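You operate a simulated robot arm through the tools that you are given. There is no shell and no other tool.

You are at the controls of a simulated two-armed robot. One attempt, no reset.

## Task
Prime the portable pump and start it.
Fine: loosen the priming cap, run the priming tap till water comes, shut both; open the pump valve before switching on. Where these are worked on the way, their far stop is far enough and under half their travel is too little: priming cap, priming tap.
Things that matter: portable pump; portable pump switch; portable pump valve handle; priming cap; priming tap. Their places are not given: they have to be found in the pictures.

Only the result counts: the job must be done as asked and must still hold three seconds after the hand-in. Knocking over, shifting, dropping, spilling or breaking anything else fails it. A push-on lid holds only when it is set on centred and level and pressed home; a screw cap is set on level and turned clockwise until tight.

## Robot
Two 7-joint arms with two-finger parallel grippers on one trunk that stands fixed in place. Base frame: the origin is at the foot of the trunk, x ahead of it, y to its left, z up. Units: mm, rad, N and s.
The left shoulder is at [-107, 119, 753], the right one opposite. With the tool pointing down near the work surface each hand reaches from about 100 to 560 mm from the base axis, measured 20 degrees to its own side. Payload 3.43 kg a hand.
Tool frame (each hand has its own): the origin (TCP) lies between the finger pads and is the grasp point; the fingertips stand 30 mm ahead of it; z points along the fingers, y is the line along which they close. The gripper opens to 94 mm. The fingers are 28 mm wide and 10 mm thick; the gripper's body (50 by 96 mm) begins 55 mm behind the TCP.
Orientation is that of the tool frame in the base frame, as a unit quaternion [w, x, y, z]. With the fingers straight down and closing along the base's y, the tool's x points along the base's -x, its y along +y and its z along -z.

## Interface
- The arms move only by the tool servo_tool. It takes "left_rows", "right_rows" or both (then of equal length, played together; a hand with none holds still); each is a list of rows, each an object of numbers (a shift or turn left out is 0, a gripper value left out holds the last): "dx", "dy", "dz": the shift along the base's x, y, z in mm; "wx", "wy", "wz": the turn, a rotation vector about the base's x, y, z in degrees; "hand": the opening in per cent of the stroke, from 0 (shut) to 100 (fully open). In form: [{"dx": .., "dy": .., "dz": .., "wx": .., "wy": .., "wz": .., "hand": ..}, ...]. A call has 1 to 20 rows; each row shifts and turns the commanded pose from where the row before left it. A row lasts 0.2 s, in which the tool goes at most 50 mm and 0.15 rad; a call with a longer step from one row to the next is refused whole, and so is a gripper value outside its range. Where a pose cannot be reached the arm comes as near as it can. A force on the tool above 40 N (or 10 N above the force at the start of the call, whichever is more), or a blocked arm, ends the call early, and 0.2 s more pass. Each finger travels about 153 mm/s and halts on what it meets, pressing with about 24 N; the grip force reading is that of the motor and also rises with nothing between the fingers. The clock runs only during rows and for 0.2 s after the last one: add rows that do not move to give the fingers time. The reply holds the time, the measured pose of the TCP, the force on the tool along the base axes, the opening and the grip force, in the units named above and with some noise, with the torque about the TCP (base axes, N m) and any sound that the robot's microphone picked up.
- Cameras (640 x 400 px; columns grow to the right, rows downward): "scene" is now at [27, -0.8, 1447]; the picture's right is [0.00, -1.00, 0.00], its down [-0.87, -0.00, -0.50] and it looks along [0.50, 0.00, -0.87] (base axes); focal length 369 px, centre (320, 200). "left" rides on the left gripper at [76, -14, -102] in its tool frame; the picture's right is [0.18, 0.98, 0.00], its down [-0.75, 0.14, -0.64] and it looks along [-0.63, 0.12, 0.77] (tool axes); focal length 243 px, centre (320, 200). "right" rides on the right gripper at [76, 14, -102] in its tool frame; the picture's right is [-0.18, 0.98, 0.00], its down [-0.75, -0.14, -0.64] and it looks along [-0.63, -0.12, 0.77] (tool axes); focal length 243 px, centre (320, 200).
- capture(camera): a new picture of that camera. No time passes.
- slide_trunk(by): moves the trunk up (or, below 0, down) by that many mm; the arms and the scene camera ride with it, the base frame stays. It gives what a move gives, with no picture.
- aim_head(pan, tilt): turns the head with the scene camera to pan (to the left, within 2.496 rad either way) and tilt (down, from -0.506 to 1.204), counted from straight ahead of the robot (the tilt from the chest, where the trunk bows). It gives what a move gives.
- locate(camera, pixels): for up to 12 pixels [column, row] of the newest picture of that camera ("zoom" is the newest enlarged one), the place [x, y, z] in the base frame of the surface seen there, good to about 3 mm. No time passes.
- inspect(camera, box): a new picture of the part [left, top, right, bottom] of that camera's present view, enlarged. No time passes.
- finish_job(): hands the job in; it is judged then, once.

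Leave the grippers open and the arms clear of the work at the hand-in unless told otherwise.

The tools are called after "Emit:" as a command line: name --argument value ..., lists and objects as JSON in quotes. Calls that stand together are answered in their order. servo_tool: Moves the arms, as the interface text tells. Its arguments: {"type":"object","properties":{"left_rows":{"type":"array"},"right_rows":{"type":"array"}},"required":[]} The other tools are called the same way: slide_trunk (by) moves the trunk up or down; aim_head (pan, tilt) turns the head that bears the scene camera; capture (camera) takes a picture; locate (camera, pixels) gives the place of the surface under pixels of a picture; inspect (camera, box) takes an enlarged picture of a part of a camera's view; finish_job () hands the job in.

At the start:

```text
time_s: 0.0
left_tool_pos: [386.7, 185.9, 1028.3]
left_tcp_rot: [0.0, 0.0, 1.0, -0.001]
left_ft_force: [-0.2, -0.1, 0.2]
left_torque: [-0.04, 0.03, 0.02]
left_opening: 94.0
left_grip_force: 0.1
right_tool_pos: [398.1, -159.5, 981.0]
right_tcp_rot: [0.0, 0.0, 1.0, 0.0]
right_ft_force: [-0.5, -0.2, 1.5]
right_torque: [0.04, 0.0, 0.01]
right_opening: 94.1
right_grip_force: 0.1
trunk travel left (down, up): [-175.0, 160.0]
head pan, tilt (commanded): [0.002, 1.047]
```

scene: 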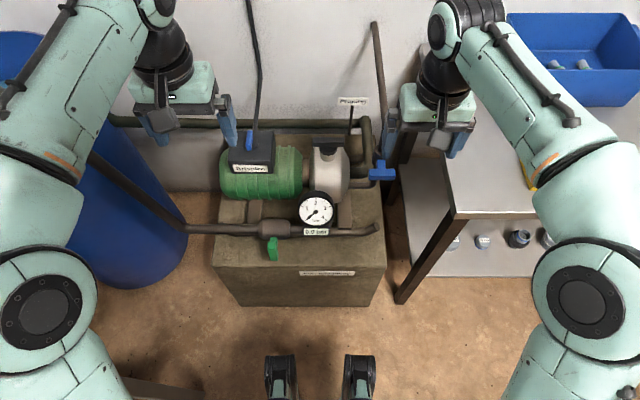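
right: 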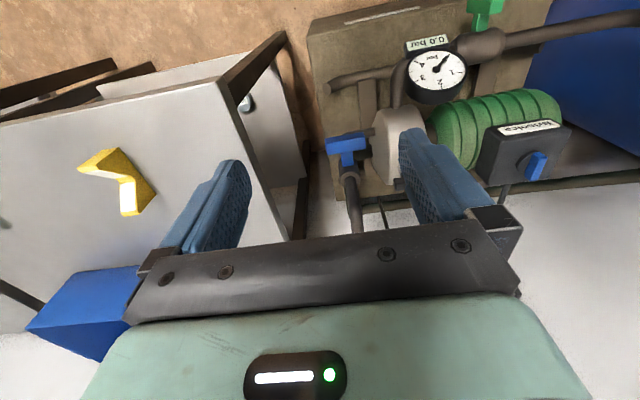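
left: 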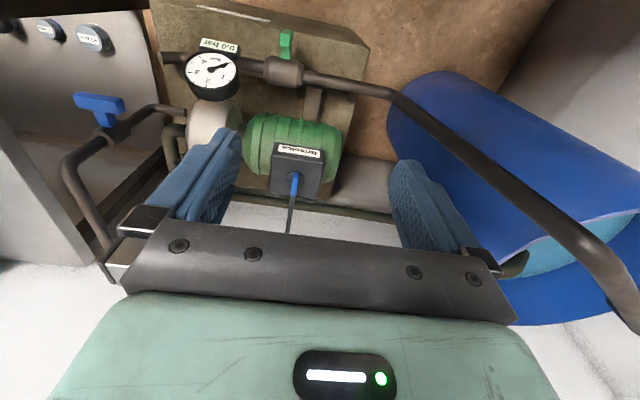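

I see a green pump with a switch box, a gauge, a blue-handled tap (around 380,170), and a green handle (around 272,248). I'll zoom in on the pump area and labels to identify each part.

Emit:
inspect --camera "scene" --box '[200, 80, 400, 205]'

Emit:
inspect --camera "scene" --box '[200, 180, 400, 305]'

Emit:
inspect --camera "left" --box '[60, 0, 380, 200]'

Emit:
inspect --camera "right" --box '[300, 0, 620, 200]'

```text
3.20 times, centred on (300, 142) of scene
```

zoom: 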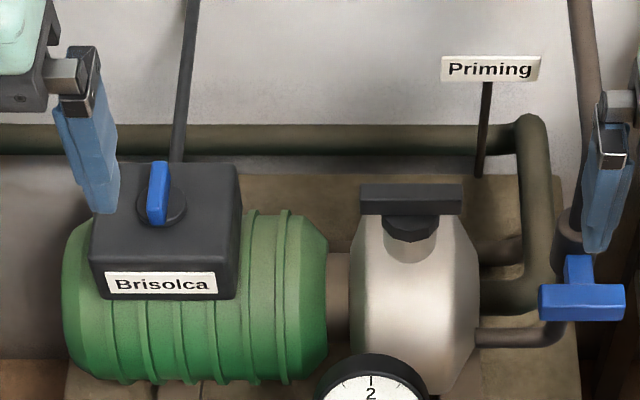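

```text
3.20 times, centred on (300, 242) of scene
```

zoom: 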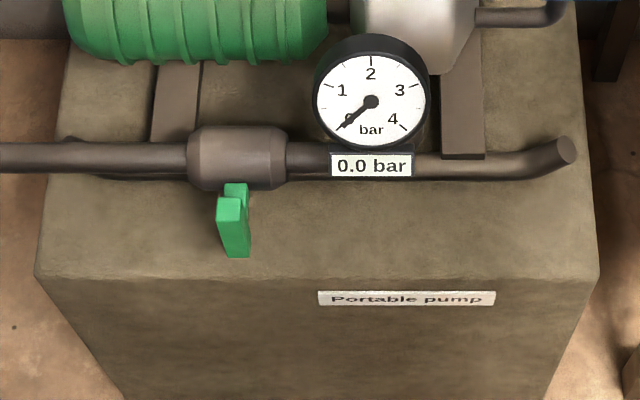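

```text
2.00 times, centred on (220, 100) of left
```

zoom: 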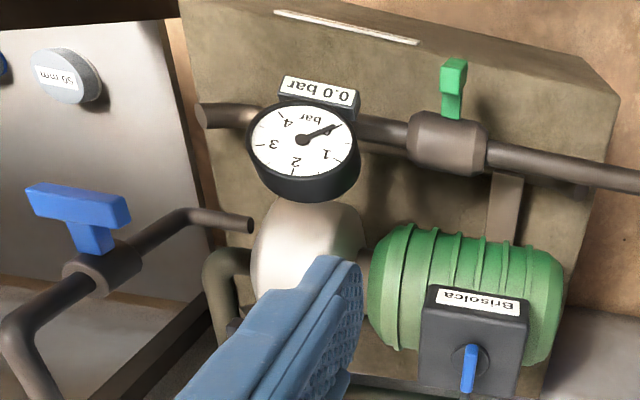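

```text
2.00 times, centred on (460, 100) of right
```

zoom: 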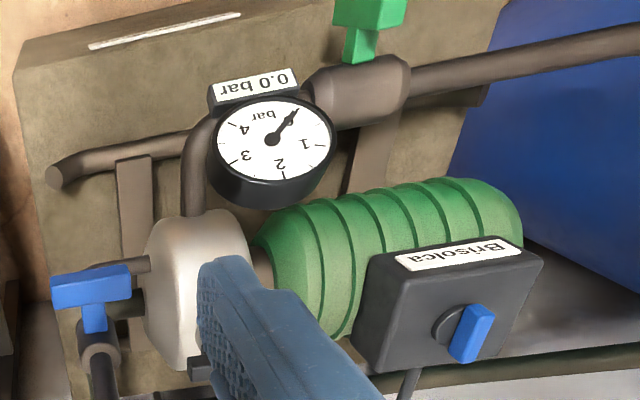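

The black bar cap on the beige pump head is likely the priming cap. The blue T handle on the filler pipe looks like the priming tap, next to the sign "Priming". The green lever on the delivery pipe is likely the pump valve, and the blue knob on the "Brisolca" box the switch. Next I'll locate these points on fresh zooms.

Emit:
inspect --camera "scene" --box '[200, 80, 400, 205]'

Emit:
locate --camera "zoom" --pixels '[[158, 165], [158, 205], [165, 240], [362, 190], [461, 190], [410, 208], [410, 232], [546, 292], [622, 290], [580, 262], [580, 310], [568, 235]]'

Emit:
locate --camera "zoom" --pixels '[[100, 180], [235, 170], [95, 280], [235, 285], [410, 270], [500, 335], [520, 290], [490, 70], [480, 150], [545, 130], [575, 100], [200, 60]]'

Emit:
locate --camera "scene" --pixels '[[272, 241], [272, 248], [272, 259], [275, 228], [315, 205], [300, 230], [375, 228], [190, 228], [230, 250], [370, 250], [215, 262], [385, 262]]'

```text
3.20 times, centred on (300, 142) of scene
```

zoom: 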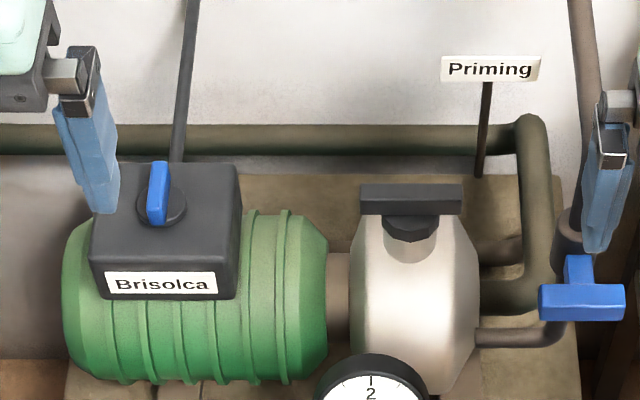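

```text
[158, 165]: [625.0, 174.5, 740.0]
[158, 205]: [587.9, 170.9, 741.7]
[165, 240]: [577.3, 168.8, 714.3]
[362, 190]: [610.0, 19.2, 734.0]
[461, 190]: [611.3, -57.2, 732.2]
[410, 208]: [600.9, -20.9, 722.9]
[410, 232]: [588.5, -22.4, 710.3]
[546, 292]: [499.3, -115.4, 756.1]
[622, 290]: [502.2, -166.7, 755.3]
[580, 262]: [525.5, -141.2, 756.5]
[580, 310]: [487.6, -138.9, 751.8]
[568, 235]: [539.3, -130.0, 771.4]
```

```text
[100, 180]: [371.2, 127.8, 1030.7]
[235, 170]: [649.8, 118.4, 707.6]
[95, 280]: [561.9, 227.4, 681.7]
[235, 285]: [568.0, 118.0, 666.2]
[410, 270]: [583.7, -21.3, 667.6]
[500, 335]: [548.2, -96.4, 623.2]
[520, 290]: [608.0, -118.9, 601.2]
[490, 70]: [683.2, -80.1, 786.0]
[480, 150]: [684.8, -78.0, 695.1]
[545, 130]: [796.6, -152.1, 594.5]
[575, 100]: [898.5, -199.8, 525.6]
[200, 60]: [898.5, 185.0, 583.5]
```

```text
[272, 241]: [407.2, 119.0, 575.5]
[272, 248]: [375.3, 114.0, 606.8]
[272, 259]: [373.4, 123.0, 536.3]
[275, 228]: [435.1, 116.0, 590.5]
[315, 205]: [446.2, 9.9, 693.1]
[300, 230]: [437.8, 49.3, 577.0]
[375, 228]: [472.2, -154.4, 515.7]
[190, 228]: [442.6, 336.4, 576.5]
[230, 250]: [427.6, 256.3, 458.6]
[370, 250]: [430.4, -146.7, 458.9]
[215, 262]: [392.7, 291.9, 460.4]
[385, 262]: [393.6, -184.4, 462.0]
```

I need closer side views of the cap and tap. I'll bring the right hand a little right and down and pitch it forward so its camera looks more level, then take pictures.

Emit:
servo_tool --right_rows '[{"dx": -20, "dy": -20, "dz": -10, "wy": -7}, {"dx": -20, "dy": -20, "dz": -10, "wy": -7}, {"dx": -20, "dy": -20, "dz": -10, "wy": -7}, {"dx": -20, "dy": -20, "dz": -10, "wy": -7}, {"dx": -20, "dy": -20, "dz": -10}]' --left_rows '[{"dx": -20, "dy": 10, "dz": 0, "wy": -7}, {"dx": -20, "dy": 10, "dz": 0, "wy": -7}, {"dx": -20, "dy": 10, "dz": 0, "wy": -7}, {"dx": -20, "dy": 10, "dz": 0, "wy": -7}, {"dx": -20, "dy": 10, "dz": 0}]'

Emit:
capture --camera "right"

Emit:
capture --camera "left"

Emit:
capture --camera "scene"

```text
time_s: 1.2
left_tool_pos: [285.9, 236.5, 1028.3]
left_tcp_rot: [0.242, -0.001, 0.97, 0.0]
left_ft_force: [-0.3, -0.5, 0.7]
left_torque: [0.01, 0.01, 0.01]
left_opening: 93.9
left_grip_force: 0.0
right_tool_pos: [298.0, -260.3, 931.4]
right_tcp_rot: [0.242, -0.001, 0.97, 0.0]
right_ft_force: [0.7, -0.2, 0.4]
right_torque: [0.0, 0.0, -0.01]
right_opening: 94.1
right_grip_force: 0.0
trunk travel left (down, up): [-175.0, 160.0]
head pan, tilt (commanded): [0.002, 1.047]
```

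```text
taken
```

right: 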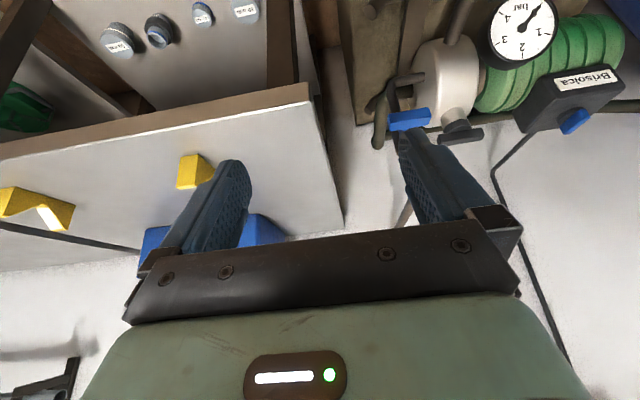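

```text
taken
```

left: 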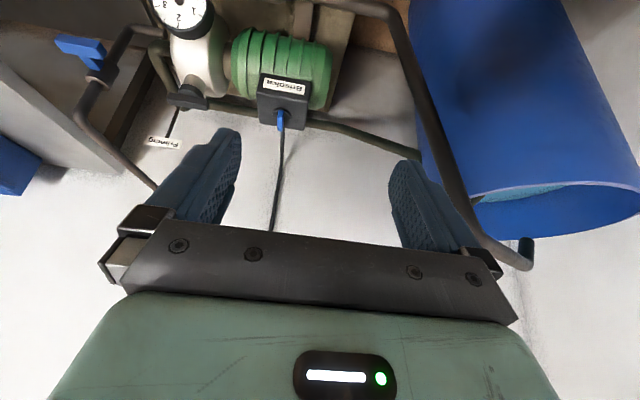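

```text
taken
```

scene: 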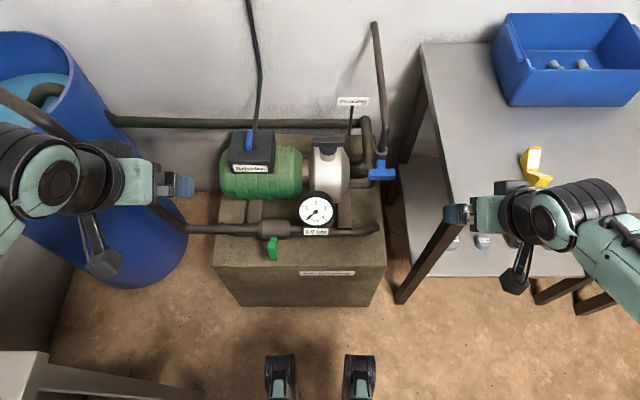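

The arms are now out of the way in the scene view. I'll enlarge the cap and tap (300-410, 90-200) and also the wrist views of them.

Emit:
inspect --camera "scene" --box '[300, 130, 412, 200]'

Emit:
inspect --camera "right" --box '[350, 20, 542, 140]'

Emit:
inspect --camera "left" --box '[40, 0, 232, 120]'

Emit:
inspect --camera "scene" --box '[225, 200, 337, 270]'

```text
5.71 times, centred on (356, 165) of scene
```

zoom: 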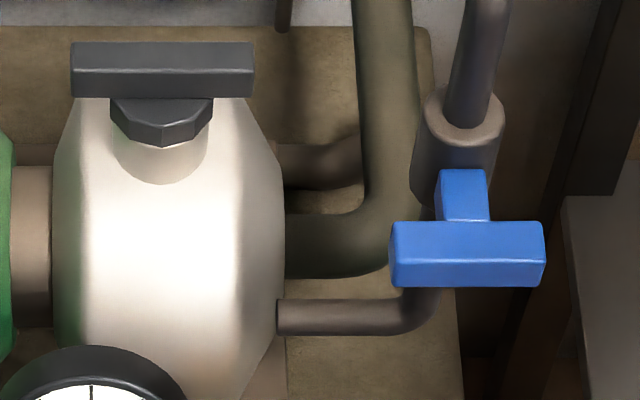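

```text
3.33 times, centred on (446, 80) of right
```

zoom: 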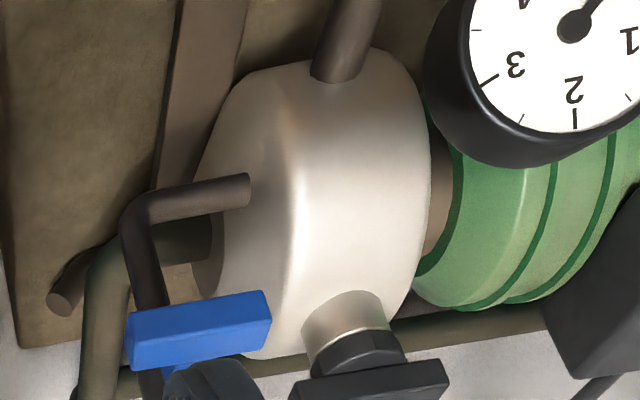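

```text
3.33 times, centred on (136, 60) of left
```

zoom: 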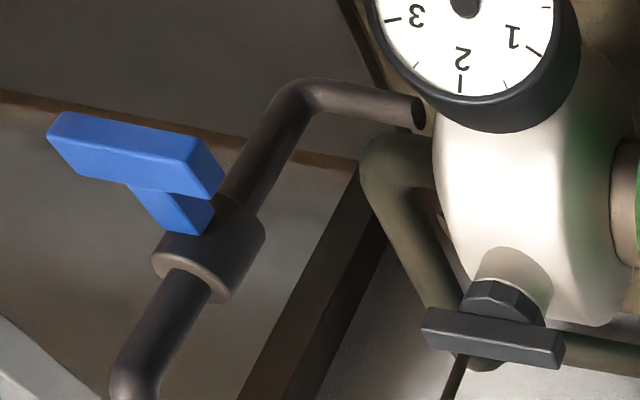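

```text
5.71 times, centred on (281, 235) of scene
```

zoom: 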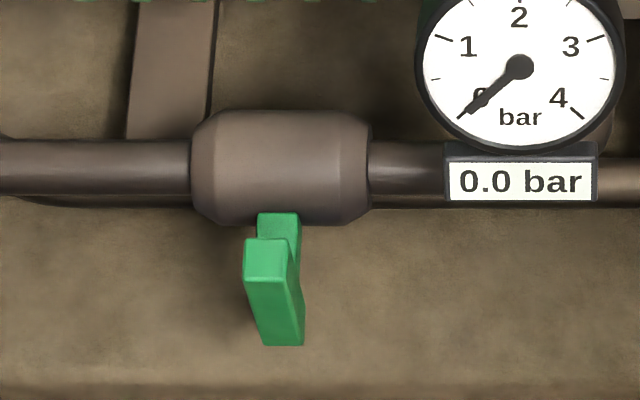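

Geometry so far: the cap is a bar on a vertical axis, and the tap has a crossbar on a horizontal stem pointing at the robot. The green lever hangs down from a stem toward the robot, and the switch knob is on top of its box. I'll measure each more precisely with enlarged views.

Emit:
inspect --camera "scene" --box '[300, 130, 412, 200]'

Emit:
locate --camera "zoom" --pixels '[[76, 55], [160, 48], [248, 55], [76, 80], [160, 80], [248, 80], [120, 115], [160, 130], [205, 112], [160, 160], [160, 260], [240, 200]]'

Emit:
locate --camera "zoom" --pixels '[[395, 230], [470, 228], [538, 230], [395, 275], [470, 275], [538, 275], [445, 180], [465, 195], [482, 180], [430, 170], [465, 110], [430, 300]]'

Emit:
inspect --camera "scene" --box '[225, 200, 337, 270]'

Emit:
locate --camera "zoom" --pixels '[[262, 218], [280, 225], [297, 218], [248, 245], [268, 260], [285, 250], [265, 290], [278, 340], [300, 340], [298, 300], [280, 180], [280, 140]]'

Emit:
inspect --camera "scene" --box '[215, 120, 311, 180]'

Emit:
locate --camera "zoom" --pixels '[[228, 80], [228, 130], [225, 165], [215, 150], [240, 150], [190, 150], [260, 120], [110, 150], [370, 150], [100, 210], [370, 200], [230, 190]]'

```text
5.71 times, centred on (356, 165) of scene
```

zoom: 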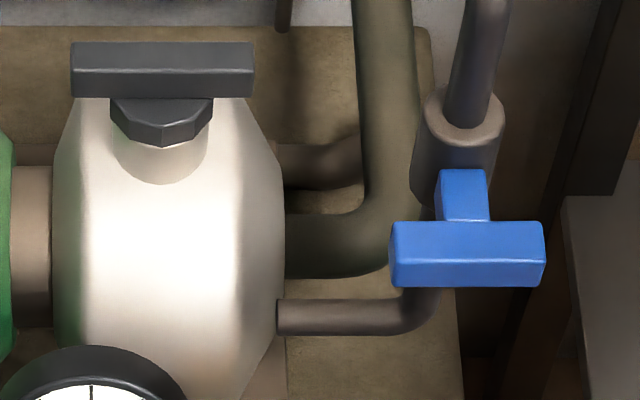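

```text
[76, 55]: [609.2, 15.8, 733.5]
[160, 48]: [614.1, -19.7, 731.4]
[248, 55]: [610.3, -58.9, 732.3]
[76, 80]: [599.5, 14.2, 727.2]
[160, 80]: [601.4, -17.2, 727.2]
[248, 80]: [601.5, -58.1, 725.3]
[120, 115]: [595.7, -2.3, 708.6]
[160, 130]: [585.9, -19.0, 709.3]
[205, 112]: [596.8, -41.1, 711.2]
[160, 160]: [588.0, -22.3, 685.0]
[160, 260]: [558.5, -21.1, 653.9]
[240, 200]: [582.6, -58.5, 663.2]
```

```text
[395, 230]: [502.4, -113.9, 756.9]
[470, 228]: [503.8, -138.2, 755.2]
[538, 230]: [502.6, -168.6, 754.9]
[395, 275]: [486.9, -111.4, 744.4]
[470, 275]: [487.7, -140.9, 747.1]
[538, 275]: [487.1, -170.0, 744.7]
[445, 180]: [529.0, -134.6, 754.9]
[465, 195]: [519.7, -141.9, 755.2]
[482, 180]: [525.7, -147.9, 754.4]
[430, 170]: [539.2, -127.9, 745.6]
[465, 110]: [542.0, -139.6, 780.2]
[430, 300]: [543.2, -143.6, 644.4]
```

```text
5.71 times, centred on (281, 235) of scene
```

zoom: 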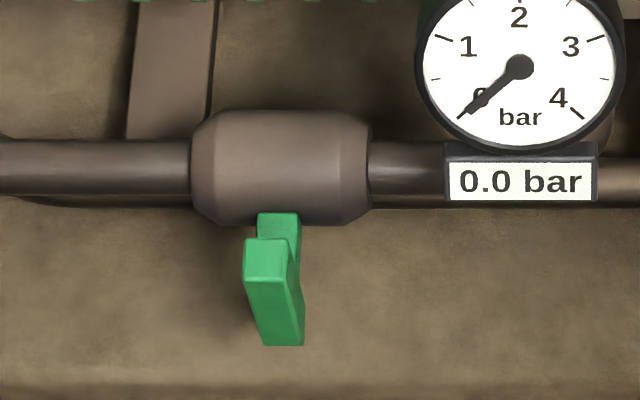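

```text
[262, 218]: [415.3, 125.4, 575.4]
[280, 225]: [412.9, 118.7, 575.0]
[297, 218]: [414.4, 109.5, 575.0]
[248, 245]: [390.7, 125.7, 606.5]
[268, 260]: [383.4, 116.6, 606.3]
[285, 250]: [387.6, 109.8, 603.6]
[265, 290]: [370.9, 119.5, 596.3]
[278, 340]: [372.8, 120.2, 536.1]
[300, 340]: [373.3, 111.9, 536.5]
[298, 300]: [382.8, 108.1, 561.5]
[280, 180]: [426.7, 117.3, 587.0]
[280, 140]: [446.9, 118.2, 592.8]
```

```text
6.67 times, centred on (263, 150) of scene
```

zoom: 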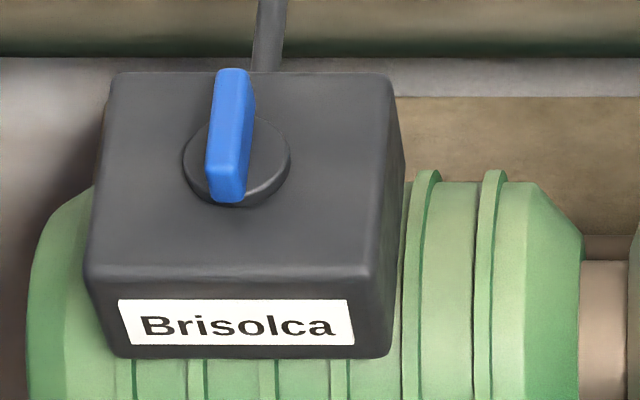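

```text
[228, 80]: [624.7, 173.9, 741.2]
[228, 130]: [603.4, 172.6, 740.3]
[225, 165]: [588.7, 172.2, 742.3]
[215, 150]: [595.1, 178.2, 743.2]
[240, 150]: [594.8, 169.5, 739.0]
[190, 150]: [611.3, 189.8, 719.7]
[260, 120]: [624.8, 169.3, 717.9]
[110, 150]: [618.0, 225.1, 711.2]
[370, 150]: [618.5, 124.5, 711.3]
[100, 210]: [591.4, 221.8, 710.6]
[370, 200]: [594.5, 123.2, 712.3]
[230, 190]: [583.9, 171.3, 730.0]
```

Measured places so far:
- The switch knob is a bar along x, centred near (606,172) with its top at z 742.
- The cap bar lies along y from 16 to -59, centred near (608,-21) with its top at z 733.
- The tap crossbar lies along y, centred near (496,-141,746).
- The green crossbar is vertical, centred near (381,118,568).

Before moving, I'll locate nearby obstacles: the filler pipe, the cable and the sign. I'll also raise the trunk for more forward reach.

Emit:
locate --camera "scene" --pixels '[[381, 140], [379, 110], [377, 80], [375, 50], [374, 26], [253, 128], [257, 90], [258, 60], [252, 10], [340, 100], [365, 100], [352, 115]]'

Emit:
slide_trunk --by 150

```text
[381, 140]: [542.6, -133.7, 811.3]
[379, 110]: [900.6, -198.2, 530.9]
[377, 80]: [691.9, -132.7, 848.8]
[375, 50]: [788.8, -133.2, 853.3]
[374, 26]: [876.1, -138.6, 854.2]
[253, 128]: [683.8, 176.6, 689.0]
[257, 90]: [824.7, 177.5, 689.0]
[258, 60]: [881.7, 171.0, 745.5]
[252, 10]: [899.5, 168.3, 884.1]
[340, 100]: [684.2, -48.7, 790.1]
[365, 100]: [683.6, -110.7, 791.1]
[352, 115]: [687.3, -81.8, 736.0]
```

```text
time_s: 3.0
left_tool_pos: [286.2, 236.3, 1177.5]
left_tcp_rot: [0.242, 0.0, 0.97, 0.0]
left_ft_force: [-0.3, -0.1, -0.5]
left_torque: [0.0, -0.01, 0.06]
left_opening: 94.1
left_grip_force: 0.2
right_tool_pos: [296.3, -260.9, 1081.6]
right_tcp_rot: [0.242, -0.001, 0.97, 0.0]
right_ft_force: [-0.4, -0.5, 0.1]
right_torque: [0.02, -0.01, 0.02]
right_opening: 93.8
right_grip_force: 0.0
trunk travel left (down, up): [-325.0, 10.0]
head pan, tilt (commanded): [0.002, 1.047]
```

The filler pipe rises to about z 850 at y -134 and then runs back to the wall. I'll use the left hand for the cap, coming from above and clear of that pipe and the sign. I'll level the left tool, turn it -90° about z so the fingers close along x, and go to about (608,-21,870) above the cap.

Emit:
servo_tool --left_rows '[{"dx": 20, "dy": -16, "dz": -19, "wy": 7}, {"dx": 20, "dy": -16, "dz": -19, "wy": 7}, {"dx": 20, "dy": -16, "dz": -19, "wy": 7}, {"dx": 20, "dy": -16, "dz": -19, "wy": 7}, {"dx": 20, "dy": -16, "dz": -19, "wz": -7.5}, {"dx": 20, "dy": -16, "dz": -19, "wz": -7.5}, {"dx": 20, "dy": -16, "dz": -19, "wz": -7.5}, {"dx": 20, "dy": -16, "dz": -19, "wz": -7.5}, {"dx": 20, "dy": -16, "dz": -19, "wz": -7.5}, {"dx": 20, "dy": -16, "dz": -19, "wz": -7.5}, {"dx": 20, "dy": -16, "dz": -19, "wz": -7.5}, {"dx": 20, "dy": -16, "dz": -19, "wz": -7.5}, {"dx": 20, "dy": -16, "dz": -19, "wz": -7.5}, {"dx": 20, "dy": -16, "dz": -19, "wz": -7.5}, {"dx": 20, "dy": -16, "dz": -19, "wz": -7.5}, {"dx": 20, "dy": -16, "dz": -22, "wz": -7.5}, {}, {}]'

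Emit:
capture --camera "left"

Emit:
capture --camera "scene"

```text
time_s: 6.8
left_tool_pos: [565.8, -1.1, 871.9]
left_tcp_rot: [0.0, 0.707, 0.707, -0.001]
left_ft_force: [0.1, 0.3, 0.1]
left_torque: [-0.01, 0.03, -0.02]
left_opening: 93.8
left_grip_force: 0.1
left hand out of reach, approached as far as the arm can: row 15, 16
right_tool_pos: [299.0, -258.7, 1082.0]
right_tcp_rot: [0.241, -0.001, 0.971, 0.0]
right_ft_force: [-0.2, 0.6, -0.1]
right_torque: [0.06, -0.03, -0.02]
right_opening: 94.2
right_grip_force: 0.1
trunk travel left (down, up): [-325.0, 10.0]
head pan, tilt (commanded): [0.002, 1.047]
```

```text
taken
```

left: 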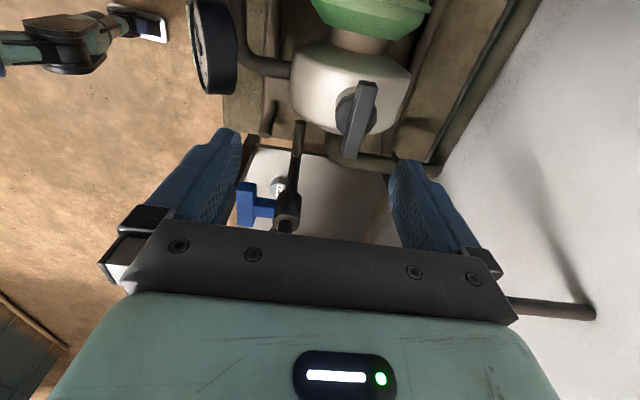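

```text
taken
```

scene: 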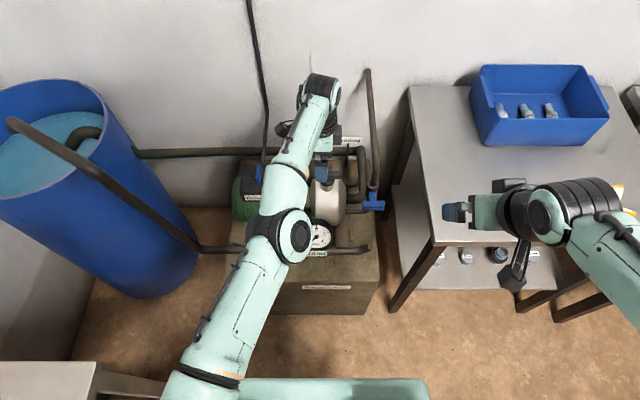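

The arm ran short at (566,-1,872), because the wrist is too high there. Reach should improve lower down, so I'll lower by 65 mm over the cap (fingertips at about 777, above the bar at 733) and see how far it gets.

Emit:
servo_tool --left_rows '[{"dz": -22}, {"dz": -22}, {"dz": -21}, {}]'

```text
time_s: 7.8
left_tool_pos: [565.5, -3.8, 806.5]
left_tcp_rot: [-0.001, 0.707, 0.707, -0.001]
left_ft_force: [0.2, -0.1, -0.1]
left_torque: [0.02, 0.01, -0.03]
left_opening: 93.7
left_grip_force: 0.1
right_tool_pos: [297.8, -260.7, 1080.6]
right_tcp_rot: [0.242, 0.0, 0.97, 0.0]
right_ft_force: [-0.3, -0.1, 0.0]
right_torque: [-0.02, 0.03, 0.01]
right_opening: 94.0
right_grip_force: 0.0
trunk travel left (down, up): [-325.0, 10.0]
head pan, tilt (commanded): [0.002, 1.047]
```

It tracked straight down from the reached pose. Now I'll try to move 43 mm forward and 17 mm right at this height.

Emit:
servo_tool --left_rows '[{"dx": 22, "dy": -9}, {"dx": 21, "dy": -8}, {}]'

```text
time_s: 8.6
left_tool_pos: [567.4, -4.7, 807.7]
left_tcp_rot: [0.0, 0.707, 0.708, 0.0]
left_ft_force: [0.1, 0.3, 0.5]
left_torque: [0.0, 0.03, 0.02]
left_opening: 93.9
left_grip_force: 0.2
left hand out of reach, approached as far as the arm can: row 1, 2
right_tool_pos: [298.8, -259.9, 1080.9]
right_tcp_rot: [0.242, 0.0, 0.97, 0.0]
right_ft_force: [0.2, 0.7, 0.2]
right_torque: [0.01, -0.02, -0.01]
right_opening: 94.3
right_grip_force: 0.1
trunk travel left (down, up): [-325.0, 10.0]
head pan, tilt (commanded): [0.002, 1.047]
```

Still short at x 567. I want to know whether the limit is the reach or the yaw of the wrist. I'll turn the hand back to yaw 0 in free air and try forward again.

Emit:
servo_tool --left_rows '[{"wz": 8, "dz": 2}, {"wz": 8, "dz": 2}, {"wz": 8, "dz": 2}, {"wz": 8, "dz": 2}, {"wz": 8, "dz": 2}, {"wz": 8, "dz": 2}, {"wz": 8, "dz": 2}, {"wz": 8, "dz": 2}, {"wz": 8, "dz": 2}, {"wz": 8, "dz": 2}, {"wz": 8}, {"wz": 2}, {"dx": 20}, {"dx": 20}, {"dx": 20}, {}]'

```text
time_s: 11.9
left_tool_pos: [571.8, 9.0, 831.0]
left_tcp_rot: [0.0, 0.0, 1.0, 0.001]
left_ft_force: [0.9, 0.7, -0.2]
left_torque: [0.04, 0.07, 0.02]
left_opening: 94.0
left_grip_force: 0.0
left hand out of reach, approached as far as the arm can: row 13, 14, 15
right_tool_pos: [298.0, -260.1, 1081.1]
right_tcp_rot: [0.242, -0.001, 0.97, 0.0]
right_ft_force: [0.0, -0.5, -0.9]
right_torque: [-0.02, -0.01, 0.03]
right_opening: 93.9
right_grip_force: 0.0
trunk travel left (down, up): [-325.0, 10.0]
head pan, tilt (commanded): [0.002, 1.047]
```

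Same limit at yaw 0, so a straight-down hand reaches about 687 mm from the shoulder and cannot get to the cap. A forward-tilted hand can. I'll work the cap by pushing its bar with closed, tilted fingers, since loosening counterclockwise means pushing the -y end away from me. I'll tilt the left hand 45° forward in free air, close it and hold in front of and above the -y end to look.

Emit:
servo_tool --left_rows '[{"dx": -8, "dy": -8, "dz": 0, "wy": -7.5, "hand": 0}, {"dx": -8, "dy": -8, "wy": -7.5}, {"dx": -8, "dy": -8, "wy": -7.5}, {"dx": -8, "dy": -8, "wy": -7.5}, {"dx": -8, "dy": -9, "wy": -7.5}, {"dy": -9, "wy": -7.5}, {"dy": -9}, {}]'

Emit:
capture --camera "left"

Emit:
capture --camera "scene"

```text
time_s: 13.7
left_tool_pos: [668.9, -95.2, 820.3]
left_tcp_rot: [0.381, 0.004, 0.924, 0.011]
left_ft_force: [-13.5, 17.3, 8.3]
left_torque: [-0.39, 0.87, -2.51]
left_opening: 0.2
left_grip_force: 23.9
left hand out of reach, approached as far as the arm can: row 1, 2, 3, 4, 5, 6
right_tool_pos: [296.3, -260.4, 1082.4]
right_tcp_rot: [0.244, -0.001, 0.97, 0.0]
right_ft_force: [-0.3, -0.5, -0.6]
right_torque: [0.04, 0.02, -0.02]
right_opening: 93.9
right_grip_force: 0.0
trunk travel left (down, up): [-325.0, 10.0]
head pan, tilt (commanded): [0.002, 1.047]
stopped in row 8 (left hand): the force on the tool passed its limit at 45 N (the readings are from after the stop); the commanded pose is now the measured one
```

```text
taken
```

left: 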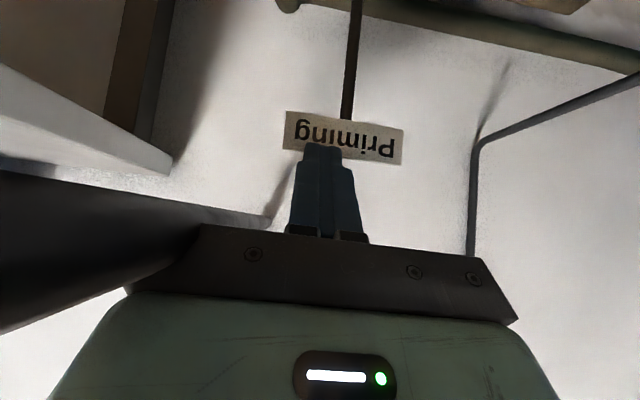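

```text
taken
```

scene: 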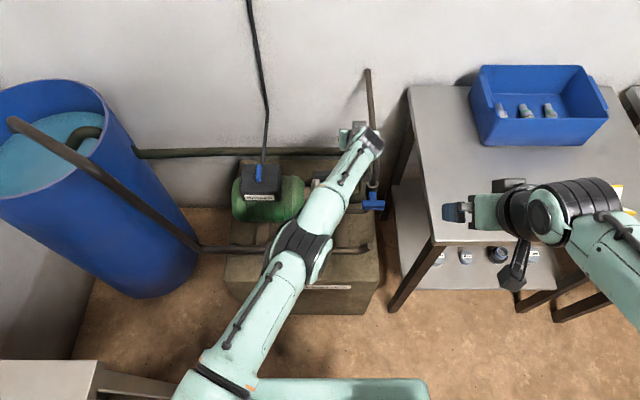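

The commanded pose had kept running ahead out of reach, so when I tilted, the hand shot forward to (669,-95,820) and touched something near the pipe or sign. The force points back, left and up, so I'll back off in that direction.

Emit:
servo_tool --left_rows '[{"dx": -10, "dy": 8, "dz": 5}, {"dx": -15, "dy": 10, "dz": 5}, {"dx": -25, "dy": 15, "dz": 5}, {"dx": -30, "dy": 12}, {"dx": -30}, {}]'

Emit:
capture --camera "left"

Emit:
capture --camera "scene"

```text
time_s: 15.1
left_tool_pos: [559.2, -50.7, 832.8]
left_tcp_rot: [0.381, 0.002, 0.925, 0.006]
left_ft_force: [0.6, -0.1, 0.1]
left_torque: [-0.01, 0.05, 0.06]
left_opening: 0.0
left_grip_force: 23.6
right_tool_pos: [299.5, -260.8, 1081.8]
right_tcp_rot: [0.241, -0.001, 0.97, 0.0]
right_ft_force: [1.2, 0.1, 1.2]
right_torque: [0.01, 0.0, 0.0]
right_opening: 93.7
right_grip_force: 0.1
trunk travel left (down, up): [-325.0, 10.0]
head pan, tilt (commanded): [0.002, 1.047]
```

```text
taken
```

left: 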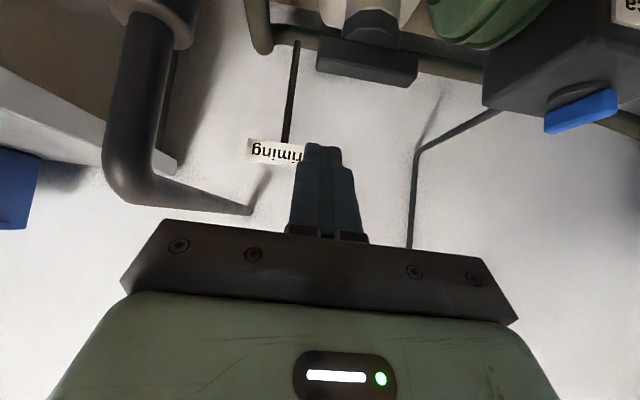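

```text
taken
```

scene: 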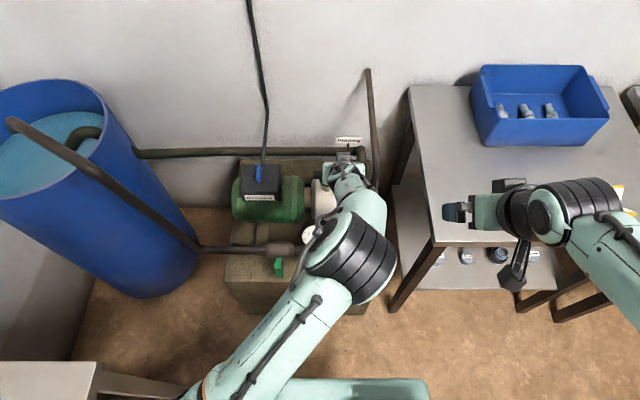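

Clear again: the sign still stands and the force is nil. New plan for the cap is to open the hand and use only the right (-y) finger, tilted about 25°, with the hand centred near y 0. That keeps the hand body well away from the tap handle. First I'll check that the sign, pipe and tap are unmoved, and check the height of the motor under the other finger.

Emit:
locate --camera "scene" --pixels '[[290, 185], [295, 195], [300, 205], [280, 190], [348, 140], [368, 100], [372, 196], [366, 206], [382, 206], [240, 200]]'

Emit:
inspect --camera "left" --box '[220, 0, 540, 200]'

Emit:
locate --camera "left" --pixels '[[320, 60], [365, 70], [412, 80], [340, 25], [370, 30], [400, 30], [270, 150], [290, 100], [150, 100], [365, 45], [550, 120], [610, 105]]'

```text
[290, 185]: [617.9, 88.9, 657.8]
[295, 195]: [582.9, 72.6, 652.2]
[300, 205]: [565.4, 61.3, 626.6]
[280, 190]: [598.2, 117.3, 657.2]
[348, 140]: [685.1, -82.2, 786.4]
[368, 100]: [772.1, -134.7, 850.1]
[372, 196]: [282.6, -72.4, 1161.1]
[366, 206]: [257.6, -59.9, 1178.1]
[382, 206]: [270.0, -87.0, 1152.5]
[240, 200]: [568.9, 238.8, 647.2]
```

```text
2.00 times, centred on (380, 100) of left
```

zoom: 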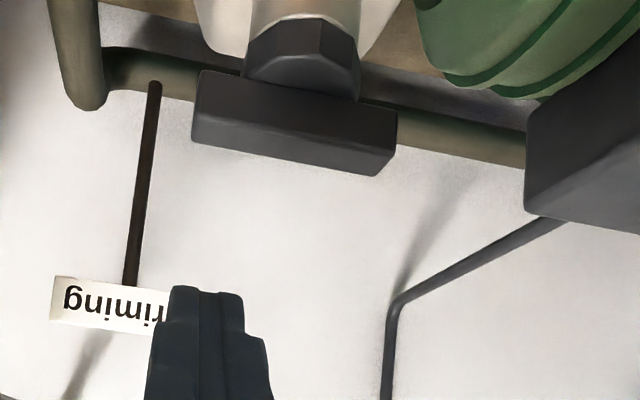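

```text
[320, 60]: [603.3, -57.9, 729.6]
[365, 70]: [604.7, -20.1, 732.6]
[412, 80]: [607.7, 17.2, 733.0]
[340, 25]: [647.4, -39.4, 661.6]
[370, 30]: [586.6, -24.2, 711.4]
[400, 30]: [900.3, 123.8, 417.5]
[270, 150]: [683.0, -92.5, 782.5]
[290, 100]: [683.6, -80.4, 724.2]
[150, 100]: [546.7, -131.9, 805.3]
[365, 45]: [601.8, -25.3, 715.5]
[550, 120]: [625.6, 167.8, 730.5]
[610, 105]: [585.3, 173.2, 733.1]
```

The sign and pipe are where they were. The cap bar's front face is at x 602 with z from 712 to 733, and the motor top is only about 660, so the left finger will be clear. I'll open the hand, bring the tilt to about 25° and go to (560,0,790).

Emit:
servo_tool --left_rows '[{"dy": 13, "wy": 5, "hand": 100}, {"dy": 13, "wy": 5}, {"dy": 13, "wy": 5, "dz": -12}, {"dy": 12, "wy": 5, "dz": -15}, {"dz": -15}, {}]'

Emit:
capture --camera "left"

```text
time_s: 16.5
left_tool_pos: [560.1, -0.1, 791.1]
left_tcp_rot: [0.213, 0.003, 0.977, 0.007]
left_ft_force: [0.0, -0.9, 0.5]
left_torque: [0.03, 0.01, 0.03]
left_opening: 94.0
left_grip_force: 0.1
right_tool_pos: [298.2, -259.5, 1081.5]
right_tcp_rot: [0.242, -0.001, 0.97, 0.0]
right_ft_force: [0.6, 0.7, 0.5]
right_torque: [0.0, 0.02, -0.03]
right_opening: 94.3
right_grip_force: 0.0
trunk travel left (down, up): [-325.0, 10.0]
head pan, tilt (commanded): [0.002, 1.047]
```

```text
taken
```

left: 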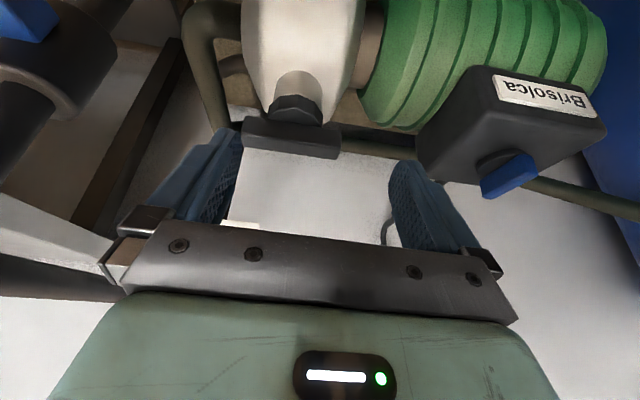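

The right finger lies just in front of the bar's -y end. I'll descend 43 mm and push forward in small steps, watching the force.

Emit:
servo_tool --left_rows '[{"dz": -15}, {"dz": -14}, {"dz": -14}, {}, {"dx": 5}, {"dx": 5}, {"dx": 4}, {"dx": 4}, {"dx": 4}, {}]'

Emit:
inspect --camera "left" --box '[160, 40, 480, 240]'

```text
time_s: 18.7
left_tool_pos: [581.0, -2.4, 750.8]
left_tcp_rot: [0.216, 0.004, 0.976, 0.006]
left_ft_force: [-14.5, -2.5, 13.4]
left_torque: [-0.87, -0.05, -0.55]
left_opening: 93.9
left_grip_force: 0.1
right_tool_pos: [297.6, -259.5, 1083.1]
right_tcp_rot: [0.243, -0.001, 0.97, 0.001]
right_ft_force: [0.6, -0.3, 0.7]
right_torque: [-0.03, -0.01, 0.01]
right_opening: 94.1
right_grip_force: 0.0
trunk travel left (down, up): [-325.0, 10.0]
head pan, tilt (commanded): [0.002, 1.047]
```

```text
2.00 times, centred on (320, 140) of left
```

zoom: 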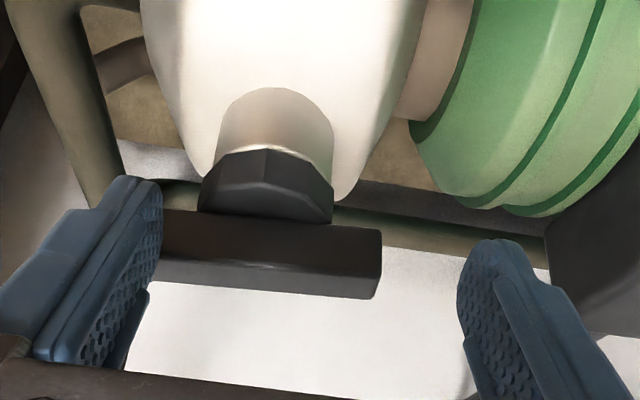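

Contact is on the right finger at about 14 N back and 13 N up. The bar has not turned yet. I'll ease up by 3 mm to take off the vertical load and push on gently.

Emit:
servo_tool --left_rows '[{"dz": 3}, {"dx": 3}, {"dx": 3}, {"dx": 3}, {}]'

Emit:
inspect --camera "left" --box '[160, 40, 480, 240]'

```text
time_s: 19.9
left_tool_pos: [590.8, -0.2, 751.8]
left_tcp_rot: [0.215, 0.004, 0.977, 0.008]
left_ft_force: [-2.9, -0.5, 4.3]
left_torque: [-0.26, -0.03, -0.09]
left_opening: 94.1
left_grip_force: 0.1
right_tool_pos: [298.6, -260.3, 1082.1]
right_tcp_rot: [0.241, -0.001, 0.971, 0.0]
right_ft_force: [0.0, 0.3, -0.4]
right_torque: [0.0, 0.0, -0.01]
right_opening: 94.1
right_grip_force: 0.1
trunk travel left (down, up): [-325.0, 10.0]
head pan, tilt (commanded): [0.002, 1.047]
```

```text
2.00 times, centred on (320, 140) of left
```

zoom: 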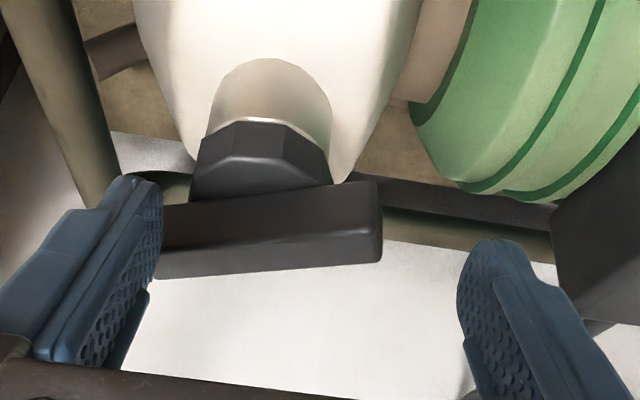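

The bar is turning counterclockwise (about 15-20°) with little resistance. I'll continue along its arc, curving a little to the left as it swings.

Emit:
servo_tool --left_rows '[{"dx": 5.5, "dy": 1}, {"dx": 4.8, "dy": 1.6}, {"dx": 4.4, "dy": 2.5}, {"dx": 3.9, "dy": 3.2}, {}]'

Emit:
inspect --camera "left" --box '[160, 40, 480, 240]'

```text
time_s: 21.1
left_tool_pos: [609.3, 6.0, 752.4]
left_tcp_rot: [0.214, 0.004, 0.977, 0.006]
left_ft_force: [-0.9, -3.0, 4.6]
left_torque: [-0.31, -0.12, -0.07]
left_opening: 94.2
left_grip_force: 0.1
right_tool_pos: [297.5, -260.4, 1081.4]
right_tcp_rot: [0.242, 0.0, 0.97, 0.0]
right_ft_force: [0.3, 0.0, -0.2]
right_torque: [0.01, 0.01, 0.01]
right_opening: 93.9
right_grip_force: 0.1
trunk travel left (down, up): [-325.0, 10.0]
head pan, tilt (commanded): [0.002, 1.047]
```

```text
2.00 times, centred on (320, 140) of left
```

zoom: 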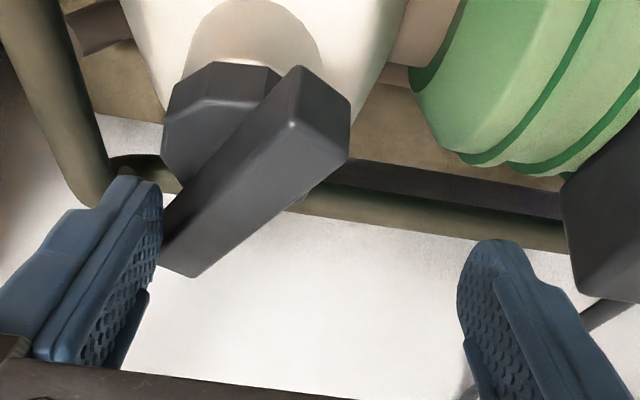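

It's turned about 55-60° and still free. I'll keep following the arc to about 110°.

Emit:
servo_tool --left_rows '[{"dx": 3.4, "dy": 3.8}, {"dx": 2.6, "dy": 4.3}, {"dx": 1.8, "dy": 4.8}, {"dx": 1, "dy": 5}, {"dx": 0, "dy": 5}, {}]'

Emit:
inspect --camera "left" --box '[160, 40, 480, 240]'

Emit:
capture --camera "scene"

```text
time_s: 22.3
left_tool_pos: [615.1, 17.9, 751.4]
left_tcp_rot: [0.214, 0.007, 0.977, -0.004]
left_ft_force: [1.3, -9.4, -3.5]
left_torque: [-0.11, -0.03, 0.08]
left_opening: 94.0
left_grip_force: 0.0
right_tool_pos: [299.0, -259.5, 1082.1]
right_tcp_rot: [0.242, 0.0, 0.97, -0.001]
right_ft_force: [-0.7, 1.4, 0.4]
right_torque: [-0.06, 0.01, -0.05]
right_opening: 94.2
right_grip_force: 0.0
trunk travel left (down, up): [-325.0, 10.0]
head pan, tilt (commanded): [0.002, 1.047]
stopped in row 6 (left hand): the force on the tool passed its limit at 41 N (the readings are from after the stop); the commanded pose is now the measured one
```

```text
2.00 times, centred on (320, 140) of left
```

zoom: 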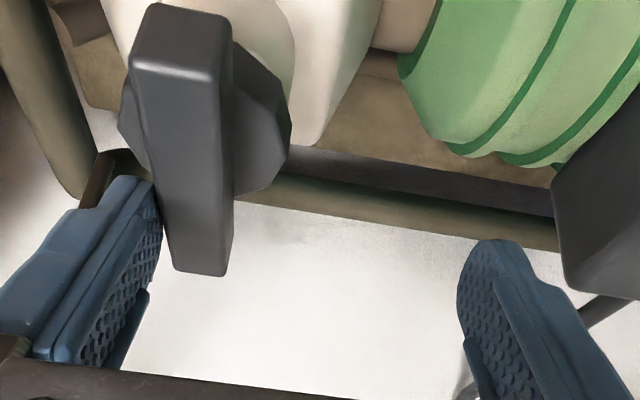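

```text
taken
```

scene: 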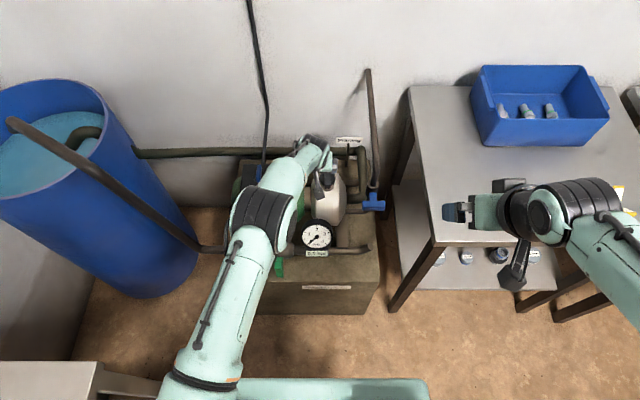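

The force passed 41 N as the bar came in line with x at about 90-95°, which looks like its far stop. I'll back the finger off and check the bar's angle.

Emit:
servo_tool --left_rows '[{"dy": -8}, {"dy": -8}, {"dx": -15, "dz": 15}, {"dx": -20, "dz": 20}, {"dx": -25, "dz": 20, "dy": 10}, {"dx": -25, "dz": 15, "dy": 20}, {}]'

Emit:
capture --camera "left"

Emit:
inspect --camera "scene" --box '[290, 120, 402, 190]'

```text
time_s: 23.9
left_tool_pos: [529.5, 34.5, 820.1]
left_tcp_rot: [0.214, 0.006, 0.977, 0.0]
left_ft_force: [0.3, 0.9, 0.0]
left_torque: [0.01, -0.02, -0.01]
left_opening: 94.1
left_grip_force: 0.0
right_tool_pos: [298.2, -260.9, 1080.5]
right_tcp_rot: [0.242, 0.0, 0.97, -0.001]
right_ft_force: [-0.2, 1.3, 0.1]
right_torque: [0.0, -0.01, 0.0]
right_opening: 94.2
right_grip_force: 0.2
trunk travel left (down, up): [-325.0, 10.0]
head pan, tilt (commanded): [0.002, 1.047]
```

```text
taken
```

left: 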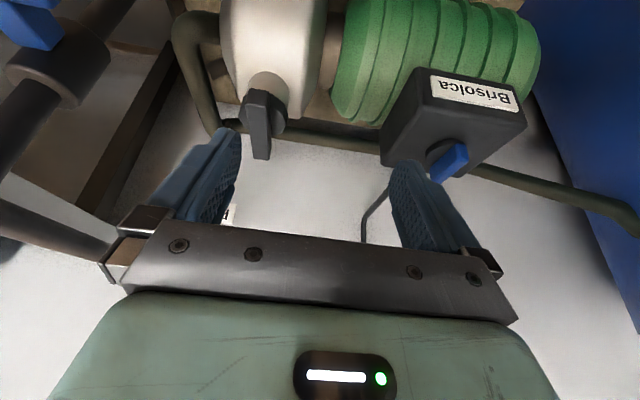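

```text
5.71 times, centred on (346, 155) of scene
```

zoom: 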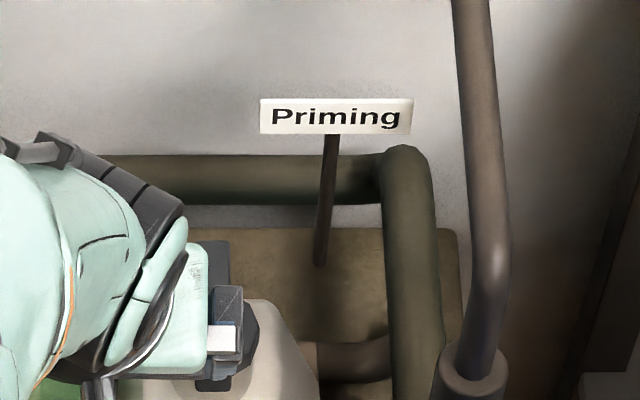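

The bar now points along x. I'll measure its ends in the left camera view.

Emit:
locate --camera "left" --pixels '[[256, 108], [257, 120], [259, 135], [260, 150], [258, 95], [280, 115], [268, 80]]'

Emit:
inspect --camera "left" --box '[200, 50, 328, 130]'

```text
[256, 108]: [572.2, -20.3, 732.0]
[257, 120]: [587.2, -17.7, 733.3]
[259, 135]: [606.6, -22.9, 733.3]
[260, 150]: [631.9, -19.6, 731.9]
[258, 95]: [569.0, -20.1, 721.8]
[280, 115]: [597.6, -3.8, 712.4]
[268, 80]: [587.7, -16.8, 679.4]
```

```text
5.00 times, centred on (264, 90) of left
```

zoom: 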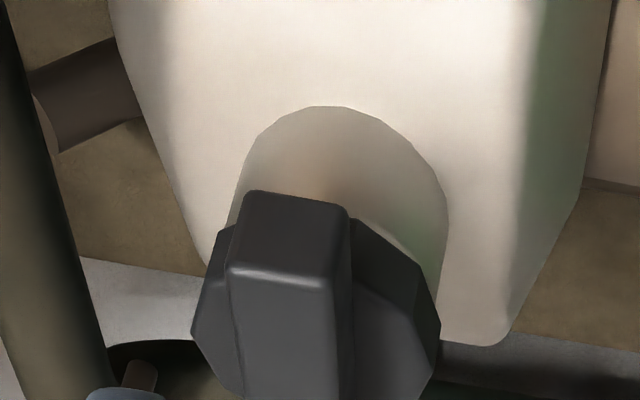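

The bar is at exactly 90° from its start, along x. To be sure this is the real stop and not the finger catching the hex, I'll push the near end further the same way (toward -y) from the other side, gently.

Emit:
servo_tool --left_rows '[{"dx": 12, "dy": -2, "dz": -22, "hand": 50}, {"dx": 12, "dy": -2, "dz": -22}, {"dx": 11, "dz": -20}, {"dz": -7}, {}, {"dy": -4}, {"dy": -4}, {"dy": -3}, {"dy": -2}, {}]'

Emit:
inspect --camera "left" --box '[160, 40, 480, 240]'

```text
time_s: 26.1
left_tool_pos: [566.0, 20.2, 750.4]
left_tcp_rot: [0.214, 0.005, 0.977, 0.0]
left_ft_force: [-0.6, 14.9, 5.4]
left_torque: [0.2, -0.05, 0.23]
left_opening: 39.2
left_grip_force: 0.1
right_tool_pos: [297.8, -258.3, 1082.3]
right_tcp_rot: [0.242, -0.001, 0.97, -0.001]
right_ft_force: [0.4, -0.3, -0.6]
right_torque: [-0.04, 0.02, -0.01]
right_opening: 93.9
right_grip_force: 0.1
trunk travel left (down, up): [-325.0, 10.0]
head pan, tilt (commanded): [0.002, 1.047]
```

```text
2.00 times, centred on (320, 140) of left
```

zoom: 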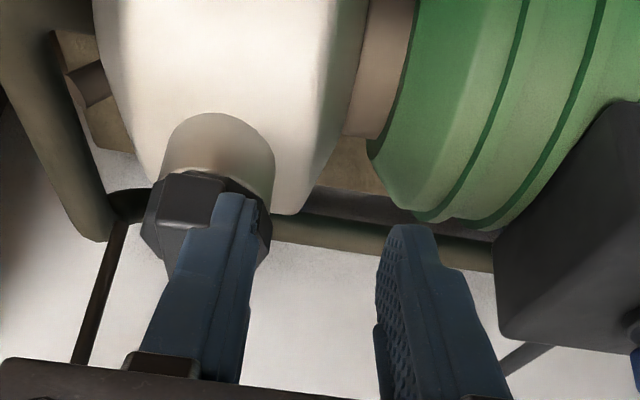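

At 15 N and about 35 mm lever it doesn't move (the finger itself gave instead), whereas turning took under 5 N. So the cap is at its far stop. Now I'll retract the left hand up and back to the left.

Emit:
servo_tool --left_rows '[{"dy": 6}, {"dz": 20, "dx": -5}, {"dz": 35, "dx": -20}, {"dz": 35, "dx": -30, "dy": 10, "hand": 100}, {"dz": 30, "dx": -30, "dy": 20}, {"dz": 20, "dx": -35, "dy": 25}, {"dx": -40, "dy": 25}, {"dx": -40, "dy": 25}, {"dx": -40, "dy": 25}, {"dy": 20}, {}]'

Emit:
capture --camera "scene"

Emit:
inspect --camera "scene" --box '[280, 130, 424, 220]'

```text
time_s: 28.5
left_tool_pos: [324.0, 172.1, 889.6]
left_tcp_rot: [0.214, 0.005, 0.977, 0.0]
left_ft_force: [0.4, 0.5, 0.2]
left_torque: [0.03, 0.01, -0.02]
left_opening: 94.0
left_grip_force: 0.0
right_tool_pos: [298.4, -260.5, 1081.3]
right_tcp_rot: [0.242, 0.0, 0.97, 0.0]
right_ft_force: [-0.1, 0.5, -0.7]
right_torque: [-0.01, -0.01, 0.03]
right_opening: 93.9
right_grip_force: 0.0
trunk travel left (down, up): [-325.0, 10.0]
head pan, tilt (commanded): [0.002, 1.047]
```

```text
taken
```

scene: 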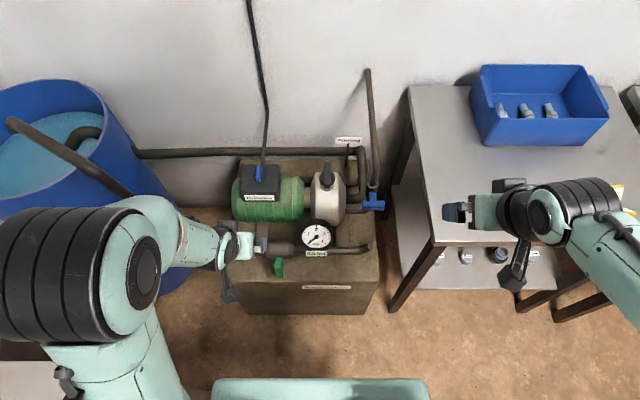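

```text
4.44 times, centred on (352, 175) of scene
```

zoom: 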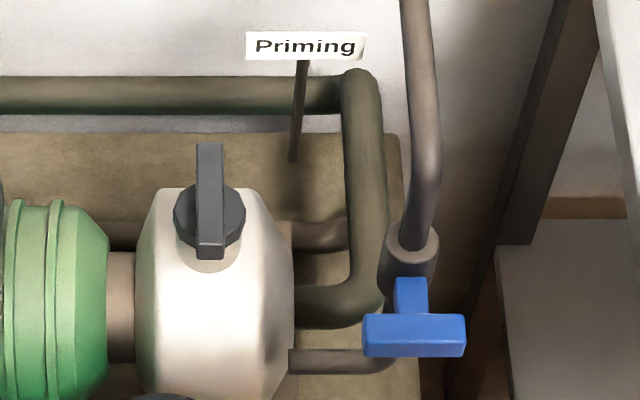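

The cap reads loosened. Next is the tap with the right hand. Before approaching I'll check where the table is.

Emit:
locate --camera "scene" --pixels '[[445, 240], [430, 238], [412, 100], [480, 240], [520, 150], [545, 130], [365, 203], [383, 203], [374, 196], [374, 208], [373, 186], [374, 178]]'

```text
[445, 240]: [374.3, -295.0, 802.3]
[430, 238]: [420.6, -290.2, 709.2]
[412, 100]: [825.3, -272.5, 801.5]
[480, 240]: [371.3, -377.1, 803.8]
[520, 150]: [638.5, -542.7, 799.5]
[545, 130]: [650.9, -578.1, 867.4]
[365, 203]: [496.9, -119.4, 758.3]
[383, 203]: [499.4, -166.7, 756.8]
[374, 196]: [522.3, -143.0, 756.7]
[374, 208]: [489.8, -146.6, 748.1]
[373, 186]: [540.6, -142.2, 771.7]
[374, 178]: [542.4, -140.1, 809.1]
```

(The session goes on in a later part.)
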